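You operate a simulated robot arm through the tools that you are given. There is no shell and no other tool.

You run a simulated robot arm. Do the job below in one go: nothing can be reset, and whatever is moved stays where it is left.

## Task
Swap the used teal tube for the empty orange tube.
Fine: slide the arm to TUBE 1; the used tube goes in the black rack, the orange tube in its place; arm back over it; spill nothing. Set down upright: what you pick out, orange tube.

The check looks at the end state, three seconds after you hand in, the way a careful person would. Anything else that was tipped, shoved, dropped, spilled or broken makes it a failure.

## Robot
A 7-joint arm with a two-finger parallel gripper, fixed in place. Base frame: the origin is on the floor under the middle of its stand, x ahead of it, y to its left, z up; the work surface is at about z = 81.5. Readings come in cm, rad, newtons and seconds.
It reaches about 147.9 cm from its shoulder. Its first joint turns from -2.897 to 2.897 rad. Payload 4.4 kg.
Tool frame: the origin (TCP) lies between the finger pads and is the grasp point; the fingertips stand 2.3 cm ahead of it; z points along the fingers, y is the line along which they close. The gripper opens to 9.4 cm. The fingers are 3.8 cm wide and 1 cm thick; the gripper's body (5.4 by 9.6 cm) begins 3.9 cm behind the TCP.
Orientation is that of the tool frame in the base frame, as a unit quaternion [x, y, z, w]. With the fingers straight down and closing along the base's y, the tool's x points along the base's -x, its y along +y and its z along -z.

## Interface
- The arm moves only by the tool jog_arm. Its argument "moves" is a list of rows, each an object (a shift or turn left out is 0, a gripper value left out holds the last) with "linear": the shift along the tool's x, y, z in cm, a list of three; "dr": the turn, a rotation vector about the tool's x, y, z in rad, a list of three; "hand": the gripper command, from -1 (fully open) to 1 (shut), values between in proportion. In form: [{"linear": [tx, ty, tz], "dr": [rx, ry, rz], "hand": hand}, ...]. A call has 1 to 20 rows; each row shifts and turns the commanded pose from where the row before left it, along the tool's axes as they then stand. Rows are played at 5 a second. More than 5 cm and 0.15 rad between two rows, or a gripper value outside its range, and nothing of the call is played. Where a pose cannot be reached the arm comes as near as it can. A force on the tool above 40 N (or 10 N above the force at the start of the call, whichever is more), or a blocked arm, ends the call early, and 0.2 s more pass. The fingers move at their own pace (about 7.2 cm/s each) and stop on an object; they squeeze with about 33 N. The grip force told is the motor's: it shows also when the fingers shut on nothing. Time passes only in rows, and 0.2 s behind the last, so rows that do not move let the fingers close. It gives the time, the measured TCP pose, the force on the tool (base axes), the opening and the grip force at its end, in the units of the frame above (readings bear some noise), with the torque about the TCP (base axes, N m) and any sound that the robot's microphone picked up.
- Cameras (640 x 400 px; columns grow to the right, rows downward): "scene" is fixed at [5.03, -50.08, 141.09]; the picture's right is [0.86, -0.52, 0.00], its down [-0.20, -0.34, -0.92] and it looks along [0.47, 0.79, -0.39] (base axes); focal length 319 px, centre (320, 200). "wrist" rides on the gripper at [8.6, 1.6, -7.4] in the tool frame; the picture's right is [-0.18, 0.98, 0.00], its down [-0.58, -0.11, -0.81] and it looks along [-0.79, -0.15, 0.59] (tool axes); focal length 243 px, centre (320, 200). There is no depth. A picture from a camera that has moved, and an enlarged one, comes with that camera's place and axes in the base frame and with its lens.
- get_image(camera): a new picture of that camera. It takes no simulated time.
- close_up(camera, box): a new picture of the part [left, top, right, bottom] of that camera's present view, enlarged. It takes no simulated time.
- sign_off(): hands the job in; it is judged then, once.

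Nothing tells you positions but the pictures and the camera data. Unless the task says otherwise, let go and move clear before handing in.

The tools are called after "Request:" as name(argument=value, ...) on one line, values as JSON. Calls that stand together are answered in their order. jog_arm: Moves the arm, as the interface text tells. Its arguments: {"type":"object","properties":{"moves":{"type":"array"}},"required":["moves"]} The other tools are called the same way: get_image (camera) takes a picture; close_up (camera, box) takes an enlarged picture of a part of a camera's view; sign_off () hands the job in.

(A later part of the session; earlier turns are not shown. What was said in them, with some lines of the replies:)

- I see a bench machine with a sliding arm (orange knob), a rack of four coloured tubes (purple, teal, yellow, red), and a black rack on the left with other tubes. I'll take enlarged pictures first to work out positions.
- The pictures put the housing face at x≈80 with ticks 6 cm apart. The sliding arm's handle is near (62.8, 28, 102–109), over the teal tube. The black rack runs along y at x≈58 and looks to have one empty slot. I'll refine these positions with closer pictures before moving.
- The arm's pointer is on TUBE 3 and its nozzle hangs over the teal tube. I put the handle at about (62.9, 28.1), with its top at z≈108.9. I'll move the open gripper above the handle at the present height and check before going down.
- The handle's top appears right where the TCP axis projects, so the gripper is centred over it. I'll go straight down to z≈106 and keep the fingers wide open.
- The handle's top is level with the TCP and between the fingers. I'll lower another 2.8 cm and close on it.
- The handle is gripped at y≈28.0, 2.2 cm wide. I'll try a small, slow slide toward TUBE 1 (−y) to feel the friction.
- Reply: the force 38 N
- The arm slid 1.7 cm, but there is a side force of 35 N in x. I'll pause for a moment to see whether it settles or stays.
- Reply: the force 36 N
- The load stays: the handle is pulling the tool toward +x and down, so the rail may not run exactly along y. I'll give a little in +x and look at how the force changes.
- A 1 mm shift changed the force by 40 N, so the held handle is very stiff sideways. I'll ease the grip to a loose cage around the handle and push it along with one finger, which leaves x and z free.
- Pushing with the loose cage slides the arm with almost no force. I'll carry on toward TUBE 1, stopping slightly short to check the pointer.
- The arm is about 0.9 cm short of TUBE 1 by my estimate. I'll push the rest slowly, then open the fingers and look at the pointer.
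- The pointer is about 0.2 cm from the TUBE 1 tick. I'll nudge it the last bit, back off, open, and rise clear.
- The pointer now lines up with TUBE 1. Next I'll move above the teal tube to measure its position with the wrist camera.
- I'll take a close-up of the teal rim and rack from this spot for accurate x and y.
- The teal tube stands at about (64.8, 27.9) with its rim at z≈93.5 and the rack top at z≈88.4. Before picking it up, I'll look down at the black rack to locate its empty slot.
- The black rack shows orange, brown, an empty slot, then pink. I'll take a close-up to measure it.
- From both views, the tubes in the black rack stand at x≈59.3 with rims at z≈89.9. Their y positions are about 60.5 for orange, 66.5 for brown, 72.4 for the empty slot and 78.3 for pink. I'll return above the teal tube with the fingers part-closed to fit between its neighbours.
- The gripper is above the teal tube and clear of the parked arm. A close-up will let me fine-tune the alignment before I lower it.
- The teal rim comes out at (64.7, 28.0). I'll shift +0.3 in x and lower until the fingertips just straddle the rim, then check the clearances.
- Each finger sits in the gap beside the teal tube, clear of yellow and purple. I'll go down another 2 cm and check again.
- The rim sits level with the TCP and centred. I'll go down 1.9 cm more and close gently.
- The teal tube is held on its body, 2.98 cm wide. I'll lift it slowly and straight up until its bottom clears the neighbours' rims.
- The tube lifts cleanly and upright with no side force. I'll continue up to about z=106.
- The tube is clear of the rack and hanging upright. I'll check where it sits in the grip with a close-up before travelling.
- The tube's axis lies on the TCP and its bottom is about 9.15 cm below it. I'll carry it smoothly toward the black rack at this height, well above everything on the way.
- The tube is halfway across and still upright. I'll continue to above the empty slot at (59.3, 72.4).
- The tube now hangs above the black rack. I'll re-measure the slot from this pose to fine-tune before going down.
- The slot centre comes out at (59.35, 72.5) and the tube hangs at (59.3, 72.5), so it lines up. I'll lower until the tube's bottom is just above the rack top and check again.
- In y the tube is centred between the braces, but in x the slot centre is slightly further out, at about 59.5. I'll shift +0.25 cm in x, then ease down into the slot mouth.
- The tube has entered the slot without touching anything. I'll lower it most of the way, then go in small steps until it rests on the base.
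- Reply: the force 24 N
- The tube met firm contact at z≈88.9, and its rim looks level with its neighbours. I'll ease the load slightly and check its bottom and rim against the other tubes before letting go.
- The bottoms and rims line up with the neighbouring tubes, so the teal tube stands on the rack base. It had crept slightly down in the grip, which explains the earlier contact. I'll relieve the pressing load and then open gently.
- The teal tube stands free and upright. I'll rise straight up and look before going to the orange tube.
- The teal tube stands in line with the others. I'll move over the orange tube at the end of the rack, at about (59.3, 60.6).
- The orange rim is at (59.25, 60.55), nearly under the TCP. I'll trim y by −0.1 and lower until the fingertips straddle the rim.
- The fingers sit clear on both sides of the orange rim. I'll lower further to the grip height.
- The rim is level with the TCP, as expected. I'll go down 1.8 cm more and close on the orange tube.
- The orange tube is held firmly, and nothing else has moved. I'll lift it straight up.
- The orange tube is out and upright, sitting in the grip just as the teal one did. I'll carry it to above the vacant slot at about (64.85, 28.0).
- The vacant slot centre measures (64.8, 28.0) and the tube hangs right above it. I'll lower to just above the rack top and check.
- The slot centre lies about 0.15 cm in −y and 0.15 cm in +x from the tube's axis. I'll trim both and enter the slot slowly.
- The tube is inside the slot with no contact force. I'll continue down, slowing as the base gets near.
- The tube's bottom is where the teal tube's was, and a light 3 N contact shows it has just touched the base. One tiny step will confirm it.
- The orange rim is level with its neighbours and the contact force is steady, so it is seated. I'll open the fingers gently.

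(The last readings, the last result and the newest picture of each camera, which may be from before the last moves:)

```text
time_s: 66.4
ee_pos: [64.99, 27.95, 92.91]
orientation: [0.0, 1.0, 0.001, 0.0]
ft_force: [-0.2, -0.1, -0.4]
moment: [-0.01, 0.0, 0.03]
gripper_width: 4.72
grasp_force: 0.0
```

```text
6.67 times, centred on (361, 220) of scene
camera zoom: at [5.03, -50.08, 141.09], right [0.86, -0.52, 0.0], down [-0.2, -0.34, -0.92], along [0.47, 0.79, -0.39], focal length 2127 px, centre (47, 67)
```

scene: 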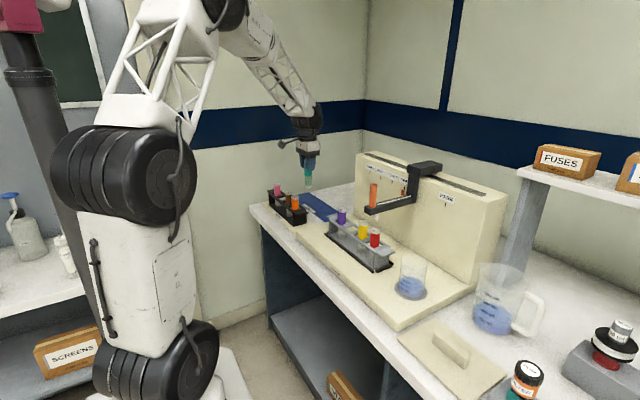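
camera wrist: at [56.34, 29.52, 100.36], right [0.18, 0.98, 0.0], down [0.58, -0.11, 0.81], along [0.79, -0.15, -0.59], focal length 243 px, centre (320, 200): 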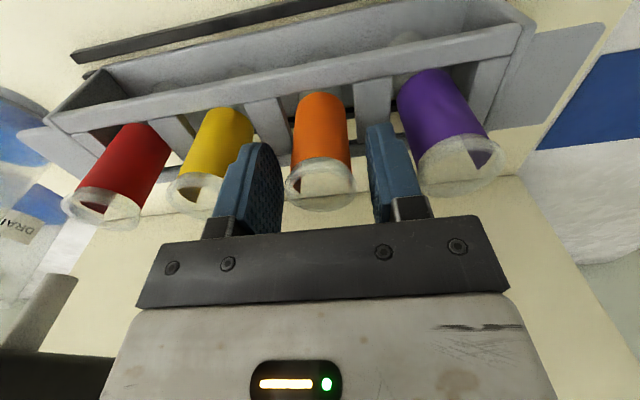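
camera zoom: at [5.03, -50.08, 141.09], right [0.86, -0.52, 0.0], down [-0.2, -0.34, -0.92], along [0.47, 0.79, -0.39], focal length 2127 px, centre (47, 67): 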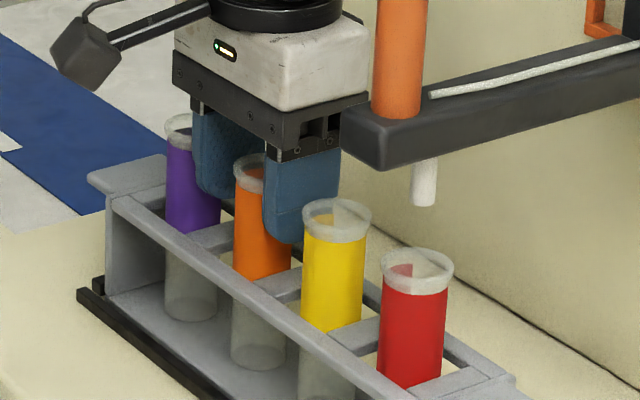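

The orange tube stands free in the slot. I'll rise straight up, then go over to the handle to bring the arm back.

Request:
jog_arm(moves=[{"linear": [0, 0, -0.5], "hand": 0}, {"linear": [0, 0, -1]}, {"linear": [0, 0, -1.5]}, {"linear": [0, 0, -2.5]}, {"linear": [0, 0, -3.5]}, {"linear": [0, 0, -4]}, {"linear": [0, 0, -4]}, {"linear": [0, 0, -4]}, {"linear": [0, 0, -4]}, {"linear": [0, 0, -4]}, {"linear": [0, 0, 0]}])

Request:
get_image(camera="wrist")

Request:
close_up(camera="scene", box=[315, 175, 411, 255])

```text
time_s: 68.8
ee_pos: [64.96, 27.89, 121.56]
orientation: [0.001, 1.0, 0.0, 0.0]
ft_force: [0.7, 0.5, -1.2]
moment: [0.0, 0.03, -0.02]
gripper_width: 4.71
grasp_force: 0.0
```

```text
taken
camera wrist: at [56.36, 29.4, 129.1], right [0.18, 0.98, 0.0], down [0.58, -0.11, 0.81], along [0.79, -0.15, -0.59], focal length 243 px, centre (320, 200)
```

wrist: 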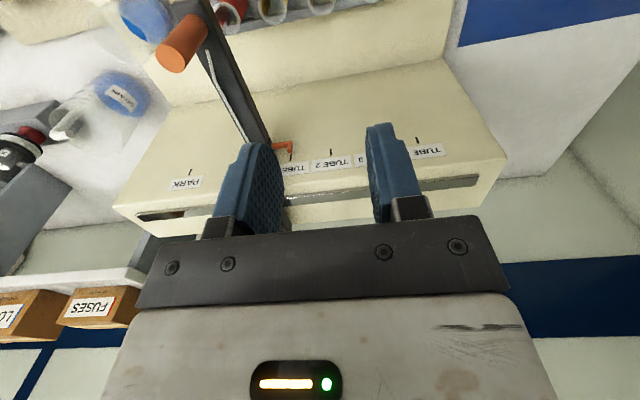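

```text
5.00 times, centred on (363, 215) of scene
camera zoom: at [5.03, -50.08, 141.09], right [0.86, -0.52, 0.0], down [-0.2, -0.34, -0.92], along [0.47, 0.79, -0.39], focal length 1595 px, centre (105, 125)
```

zoom: 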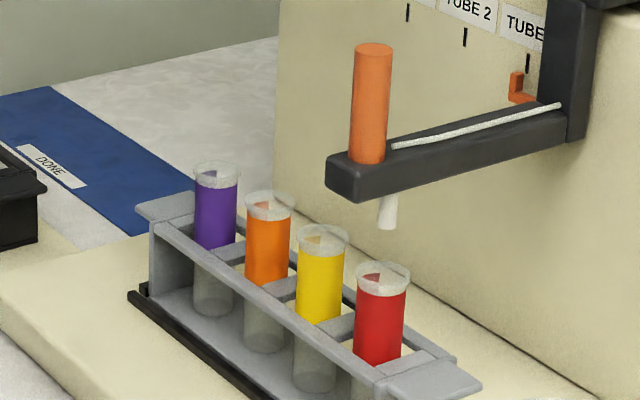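

The orange tube stands upright in the teal tube's former slot. I'll move over the handle at (62.9, 16.1) with the fingers wider, then go down around it.

Request:
jog_arm(moves=[{"linear": [0.5, -3, 0], "hand": -0.5}, {"linear": [0.5, -3, 0]}, {"linear": [0.5, -3, 0]}, {"linear": [0.55, -2.8, 0]}, {"linear": [0, 0, 0]}, {"linear": [0, 0, 3]}, {"linear": [0, 0, 3]}, {"linear": [0, 0, 3]}, {"linear": [0, 0, 3]}, {"linear": [0, 0, 0]}])

Request:
get_image(camera="wrist")

Request:
close_up(camera="scene", box=[325, 130, 445, 220])

```text
time_s: 71.0
ee_pos: [62.95, 16.15, 109.94]
orientation: [0.0, 1.0, 0.0, 0.0]
ft_force: [0.0, 0.0, 0.6]
moment: [0.01, -0.03, -0.02]
gripper_width: 7.04
grasp_force: 0.1
```

```text
taken
camera wrist: at [54.33, 17.63, 117.32], right [0.18, 0.98, 0.0], down [0.58, -0.11, 0.81], along [0.79, -0.15, -0.59], focal length 243 px, centre (320, 200)
```

wrist: 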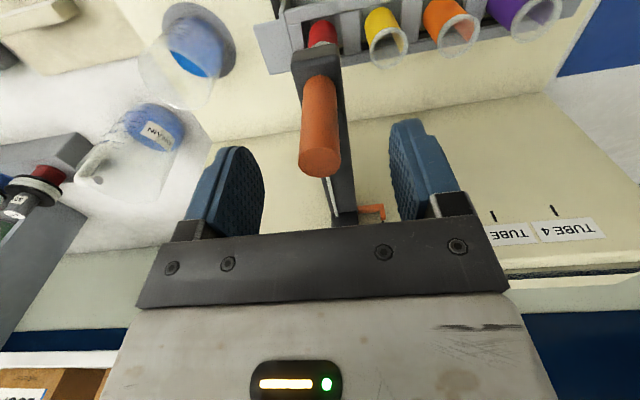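

```text
4.44 times, centred on (385, 175) of scene
camera zoom: at [5.03, -50.08, 141.09], right [0.86, -0.52, 0.0], down [-0.2, -0.34, -0.92], along [0.47, 0.79, -0.39], focal length 1418 px, centre (31, 311)
```

zoom: 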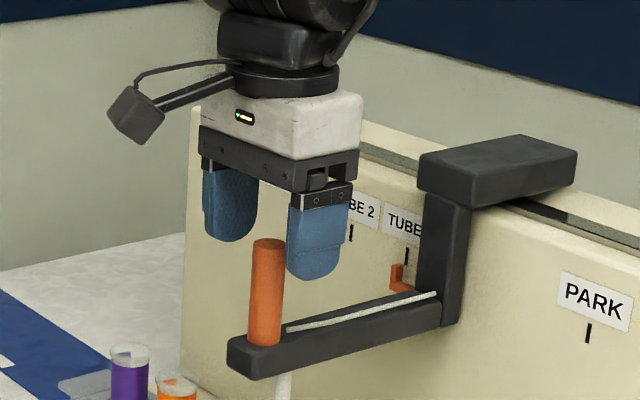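

The handle is centred between the fingers. I'll lower to z≈106 and close to a loose cage.

Request:
jog_arm(moves=[{"linear": [0, 0, 1.5], "hand": -0.5}, {"linear": [0, 0, 1.5]}, {"linear": [0, 0, 0.9]}, {"linear": [0, 0, 0]}, {"hand": 0}, {"hand": 0.3}, {"hand": 0.46}, {"hand": 0.46}])

Request:
get_image(camera="wrist")

```text
time_s: 72.8
ee_pos: [62.68, 16.01, 106.03]
orientation: [0.0, 1.0, -0.001, 0.0]
ft_force: [-0.4, 0.1, -0.5]
moment: [0.02, 0.01, 0.03]
gripper_width: 2.52
grasp_force: 0.0
```

```text
taken
camera wrist: at [54.1, 17.68, 113.53], right [0.18, 0.98, 0.0], down [0.58, -0.11, 0.81], along [0.79, -0.15, -0.59], focal length 243 px, centre (320, 200)
```

wrist: 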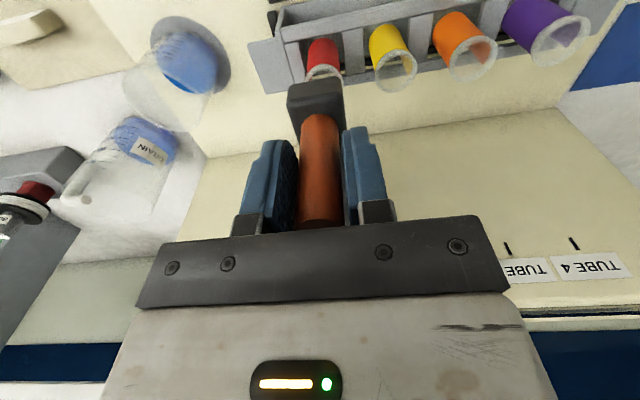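

The handle is caged with no load. I'll push it back in +y toward TUBE 3 slowly, stopping a little short.

Request:
jog_arm(moves=[{"linear": [0, 0.3, 0], "hand": 0.46}, {"linear": [0, 0.5, 0]}, {"linear": [0, 0.7, 0]}, {"linear": [0, 0.7, 0]}, {"linear": [0, 0.7, 0]}, {"linear": [0, 0.7, 0]}, {"linear": [0, 0.7, 0]}, {"linear": [0, 0.7, 0]}, {"linear": [0, 0.7, 0]}, {"linear": [0, 0.7, 0]}, {"linear": [0, 0.7, 0]}, {"linear": [0, 0.7, 0]}, {"linear": [0, 0.7, 0]}, {"linear": [0, 0.7, 0]}, {"linear": [0, 0.7, 0]}, {"linear": [0, 0.5, 0]}, {"linear": [0, 0.3, 0]}, {"linear": [0, 0, 0]}])

Request:
get_image(camera="wrist")

Request:
close_up(camera="scene", box=[330, 160, 410, 210])

```text
time_s: 76.6
ee_pos: [62.82, 26.86, 105.92]
orientation: [0.0, 1.0, 0.0, 0.0]
ft_force: [-0.7, -2.1, -0.3]
moment: [0.02, 0.02, -0.01]
gripper_width: 2.64
grasp_force: 1.4
```

```text
taken
camera wrist: at [54.16, 28.49, 113.54], right [0.18, 0.98, 0.0], down [0.58, -0.11, 0.81], along [0.79, -0.15, -0.59], focal length 243 px, centre (320, 200)
```

wrist: 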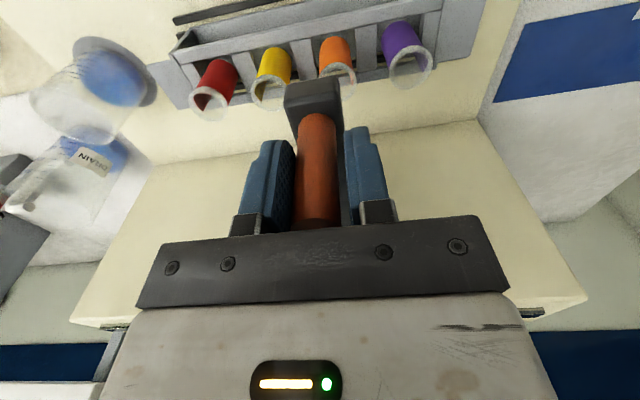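

```text
8.00 times, centred on (370, 185) of scene
camera zoom: at [5.03, -50.08, 141.09], right [0.86, -0.52, 0.0], down [-0.2, -0.34, -0.92], along [0.47, 0.79, -0.39], focal length 2552 px, centre (-80, 320)
```

zoom: 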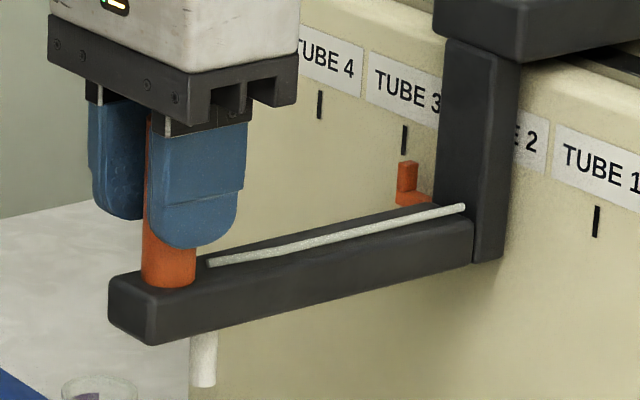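

The pointer still has about 1.2 cm to go to its original place at the TUBE 3 tick. I'll finish the slide in small steps.

Request:
jog_arm(moves=[{"linear": [0, 0.3, 0], "hand": 0.46}, {"linear": [0, 0.4, 0]}, {"linear": [0, 0.3, 0]}, {"linear": [0, 0.15, 0]}, {"linear": [0, 0, 0]}])

Request:
close_up(camera="scene", box=[330, 160, 410, 210])

Request:
close_up(camera="scene", box=[315, 195, 411, 275])

```text
time_s: 77.8
ee_pos: [62.84, 28.0, 106.1]
orientation: [0.0, 1.0, 0.0, -0.001]
ft_force: [0.4, 0.0, -0.5]
moment: [0.03, 0.02, 0.03]
gripper_width: 2.56
grasp_force: 0.5
```

```text
8.00 times, centred on (370, 185) of scene
camera zoom: at [5.03, -50.08, 141.09], right [0.86, -0.52, 0.0], down [-0.2, -0.34, -0.92], along [0.47, 0.79, -0.39], focal length 2552 px, centre (-80, 320)
```

zoom: 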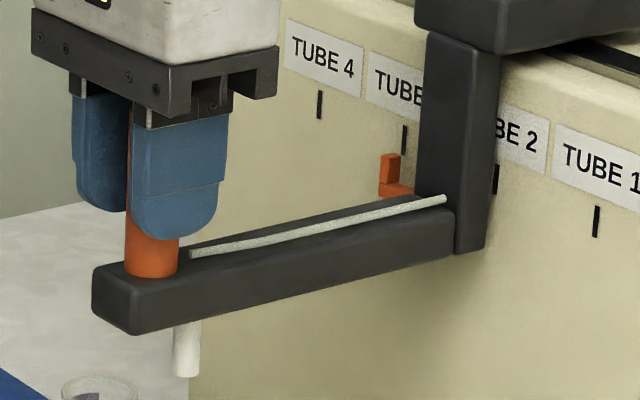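

```text
5.00 times, centred on (363, 235) of scene
camera zoom: at [5.03, -50.08, 141.09], right [0.86, -0.52, 0.0], down [-0.2, -0.34, -0.92], along [0.47, 0.79, -0.39], focal length 1595 px, centre (105, 25)
```

zoom: 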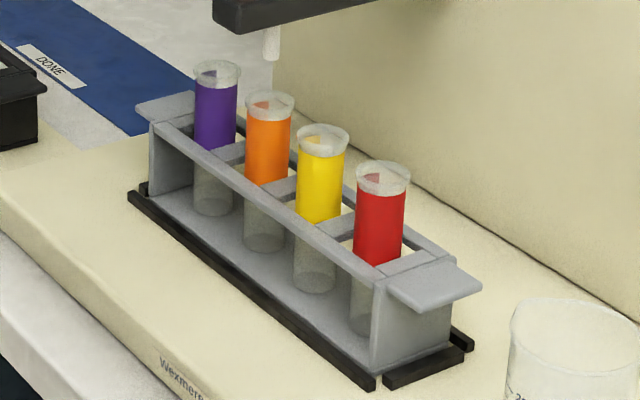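

The pointer is within about 0.1 cm of its starting place at the TUBE 3 tick. I'll give a last small nudge, back off, open the fingers and rise clear.

Request:
jog_arm(moves=[{"linear": [0, 0.12, 0], "hand": 0.46}, {"linear": [0, 0, 0]}, {"linear": [0, -0.18, 0]}, {"hand": 0}, {"hand": -0.5}, {"hand": -0.5}])

Request:
close_up(camera="scene", box=[330, 160, 410, 210])

Request:
get_image(camera="wrist")

```text
time_s: 79.2
ee_pos: [62.72, 28.02, 105.93]
orientation: [0.0, 1.0, 0.0, 0.0]
ft_force: [-0.2, 0.6, 0.5]
moment: [0.01, -0.03, -0.01]
gripper_width: 7.07
grasp_force: 0.0
```

```text
8.00 times, centred on (370, 185) of scene
camera zoom: at [5.03, -50.08, 141.09], right [0.86, -0.52, 0.0], down [-0.2, -0.34, -0.92], along [0.47, 0.79, -0.39], focal length 2552 px, centre (-80, 320)
```

zoom: 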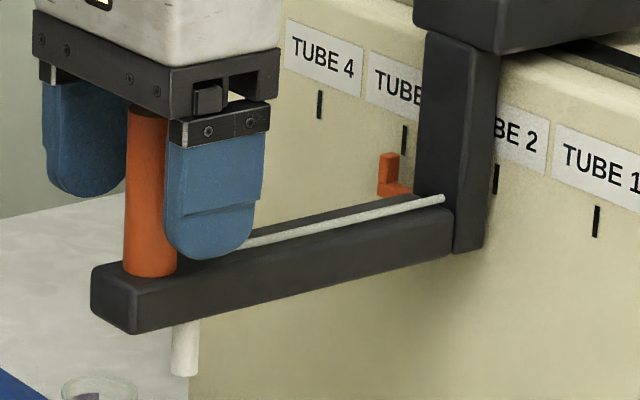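

```text
taken
camera wrist: at [54.15, 29.6, 113.46], right [0.18, 0.98, 0.0], down [0.58, -0.11, 0.81], along [0.79, -0.15, -0.59], focal length 243 px, centre (320, 200)
```

wrist: 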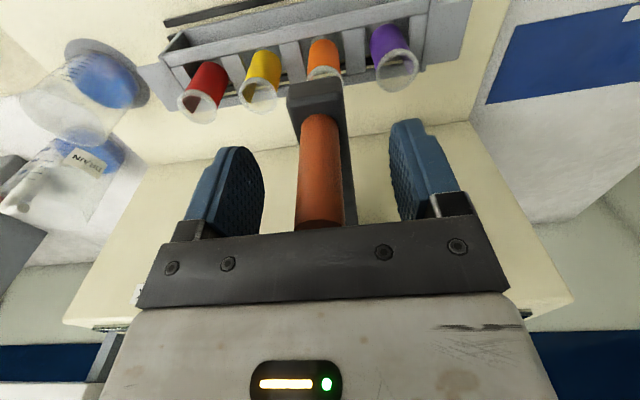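

The pointer and arm are back exactly where they started at TUBE 3. I'll rise straight up and move clear.

Request:
jog_arm(moves=[{"linear": [0, 0, -1], "hand": -0.5}, {"linear": [0, 0, -2]}, {"linear": [0, 0, -3]}, {"linear": [0, 0, -4]}, {"linear": [0, 0, -4]}, {"linear": [0.5, 3, 0]}, {"linear": [0.5, 3, 0]}, {"linear": [0, 3, 0]}, {"linear": [0, 0, 0]}])

Request:
get_image(camera="scene")

Request:
close_up(camera="scene", box=[240, 130, 440, 255])

Request:
close_up(camera="wrist", box=[130, 0, 450, 240])

Request:
close_up(camera="scene", box=[262, 175, 318, 225])

```text
time_s: 81.2
ee_pos: [61.53, 36.87, 119.85]
orientation: [0.0, 1.0, -0.001, 0.001]
ft_force: [0.1, -0.2, -0.2]
moment: [0.01, -0.01, 0.04]
gripper_width: 7.06
grasp_force: 0.1
```

```text
taken
```

scene: 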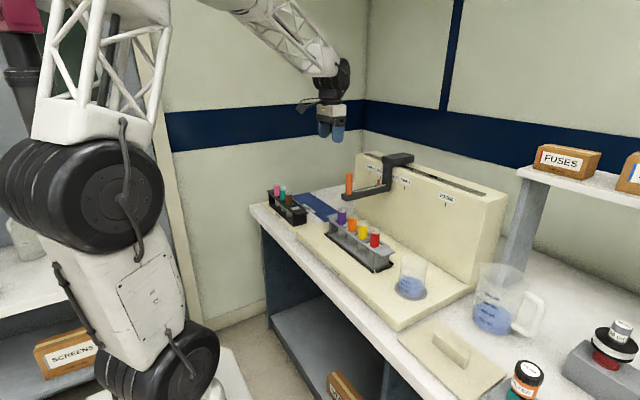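

```text
3.20 times, centred on (340, 192) of scene
camera zoom: at [5.03, -50.08, 141.09], right [0.86, -0.52, 0.0], down [-0.2, -0.34, -0.92], along [0.47, 0.79, -0.39], focal length 1021 px, centre (256, 224)
```

zoom: 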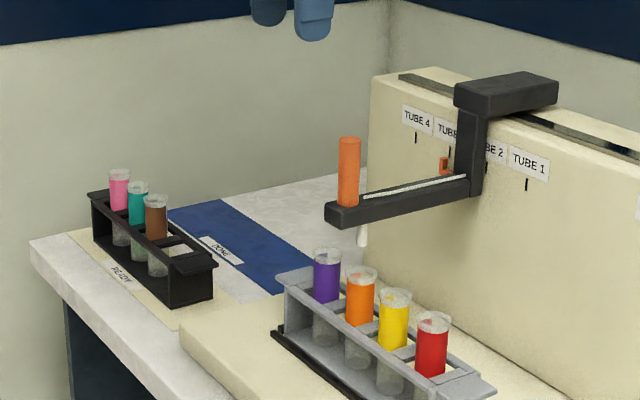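

```text
1.67 times, centred on (290, 120) of wrist
camera zoom: at [52.81, 38.41, 127.47], right [0.18, 0.98, 0.0], down [0.58, -0.11, 0.81], along [0.79, -0.15, -0.59], focal length 404 px, centre (370, 333)
```

zoom: 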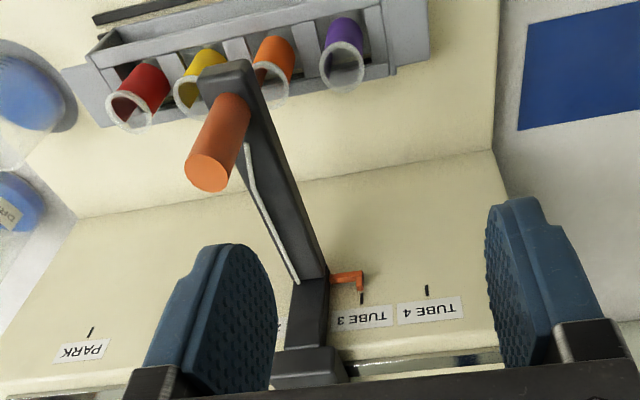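

```text
8.00 times, centred on (290, 200) of scene
camera zoom: at [5.03, -50.08, 141.09], right [0.86, -0.52, 0.0], down [-0.2, -0.34, -0.92], along [0.47, 0.79, -0.39], focal length 2552 px, centre (560, 200)
```

zoom: 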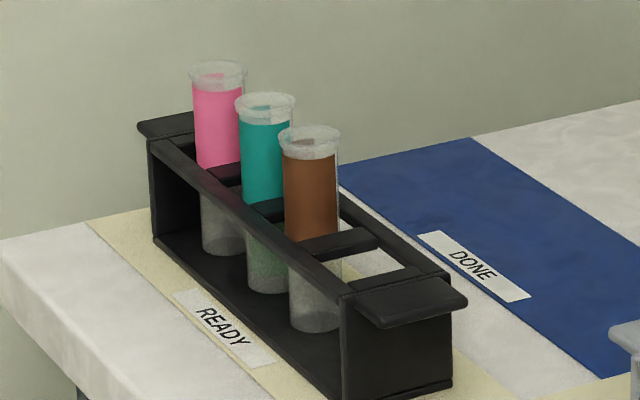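

Everything is in place, so I'm handing in. The teal tube stands upright in the black rack and the orange tube stands in its old slot. The arm is back over the orange tube with its pointer on TUBE 3. The pictures show nothing spilled or shifted, and the gripper is open and clear.

Request:
sign_off()

```text
The job is handed in.
```

The swap is done and handed in; I haven't been told the result of the check.

- **Teal tube:** it stands upright in the black rack, in the slot that was empty between pink and brown.
- **Orange tube:** it stands upright in the teal tube's old slot in the grey rack.
- **Sliding arm:** I slid it to TUBE 1 for the swap. It is now back over the orange tube, with its pointer on TUBE 3 as at the start.
- **Everything else:** the last pictures show nothing spilled, tipped or shifted. The gripper is open and clear.

While sliding the arm with the handle gripped tight, I saw a sideways force of about 35 N, just under the 40 N limit. I loosened the fingers and pushed the handle instead, and the force dropped to about 3 N or less.
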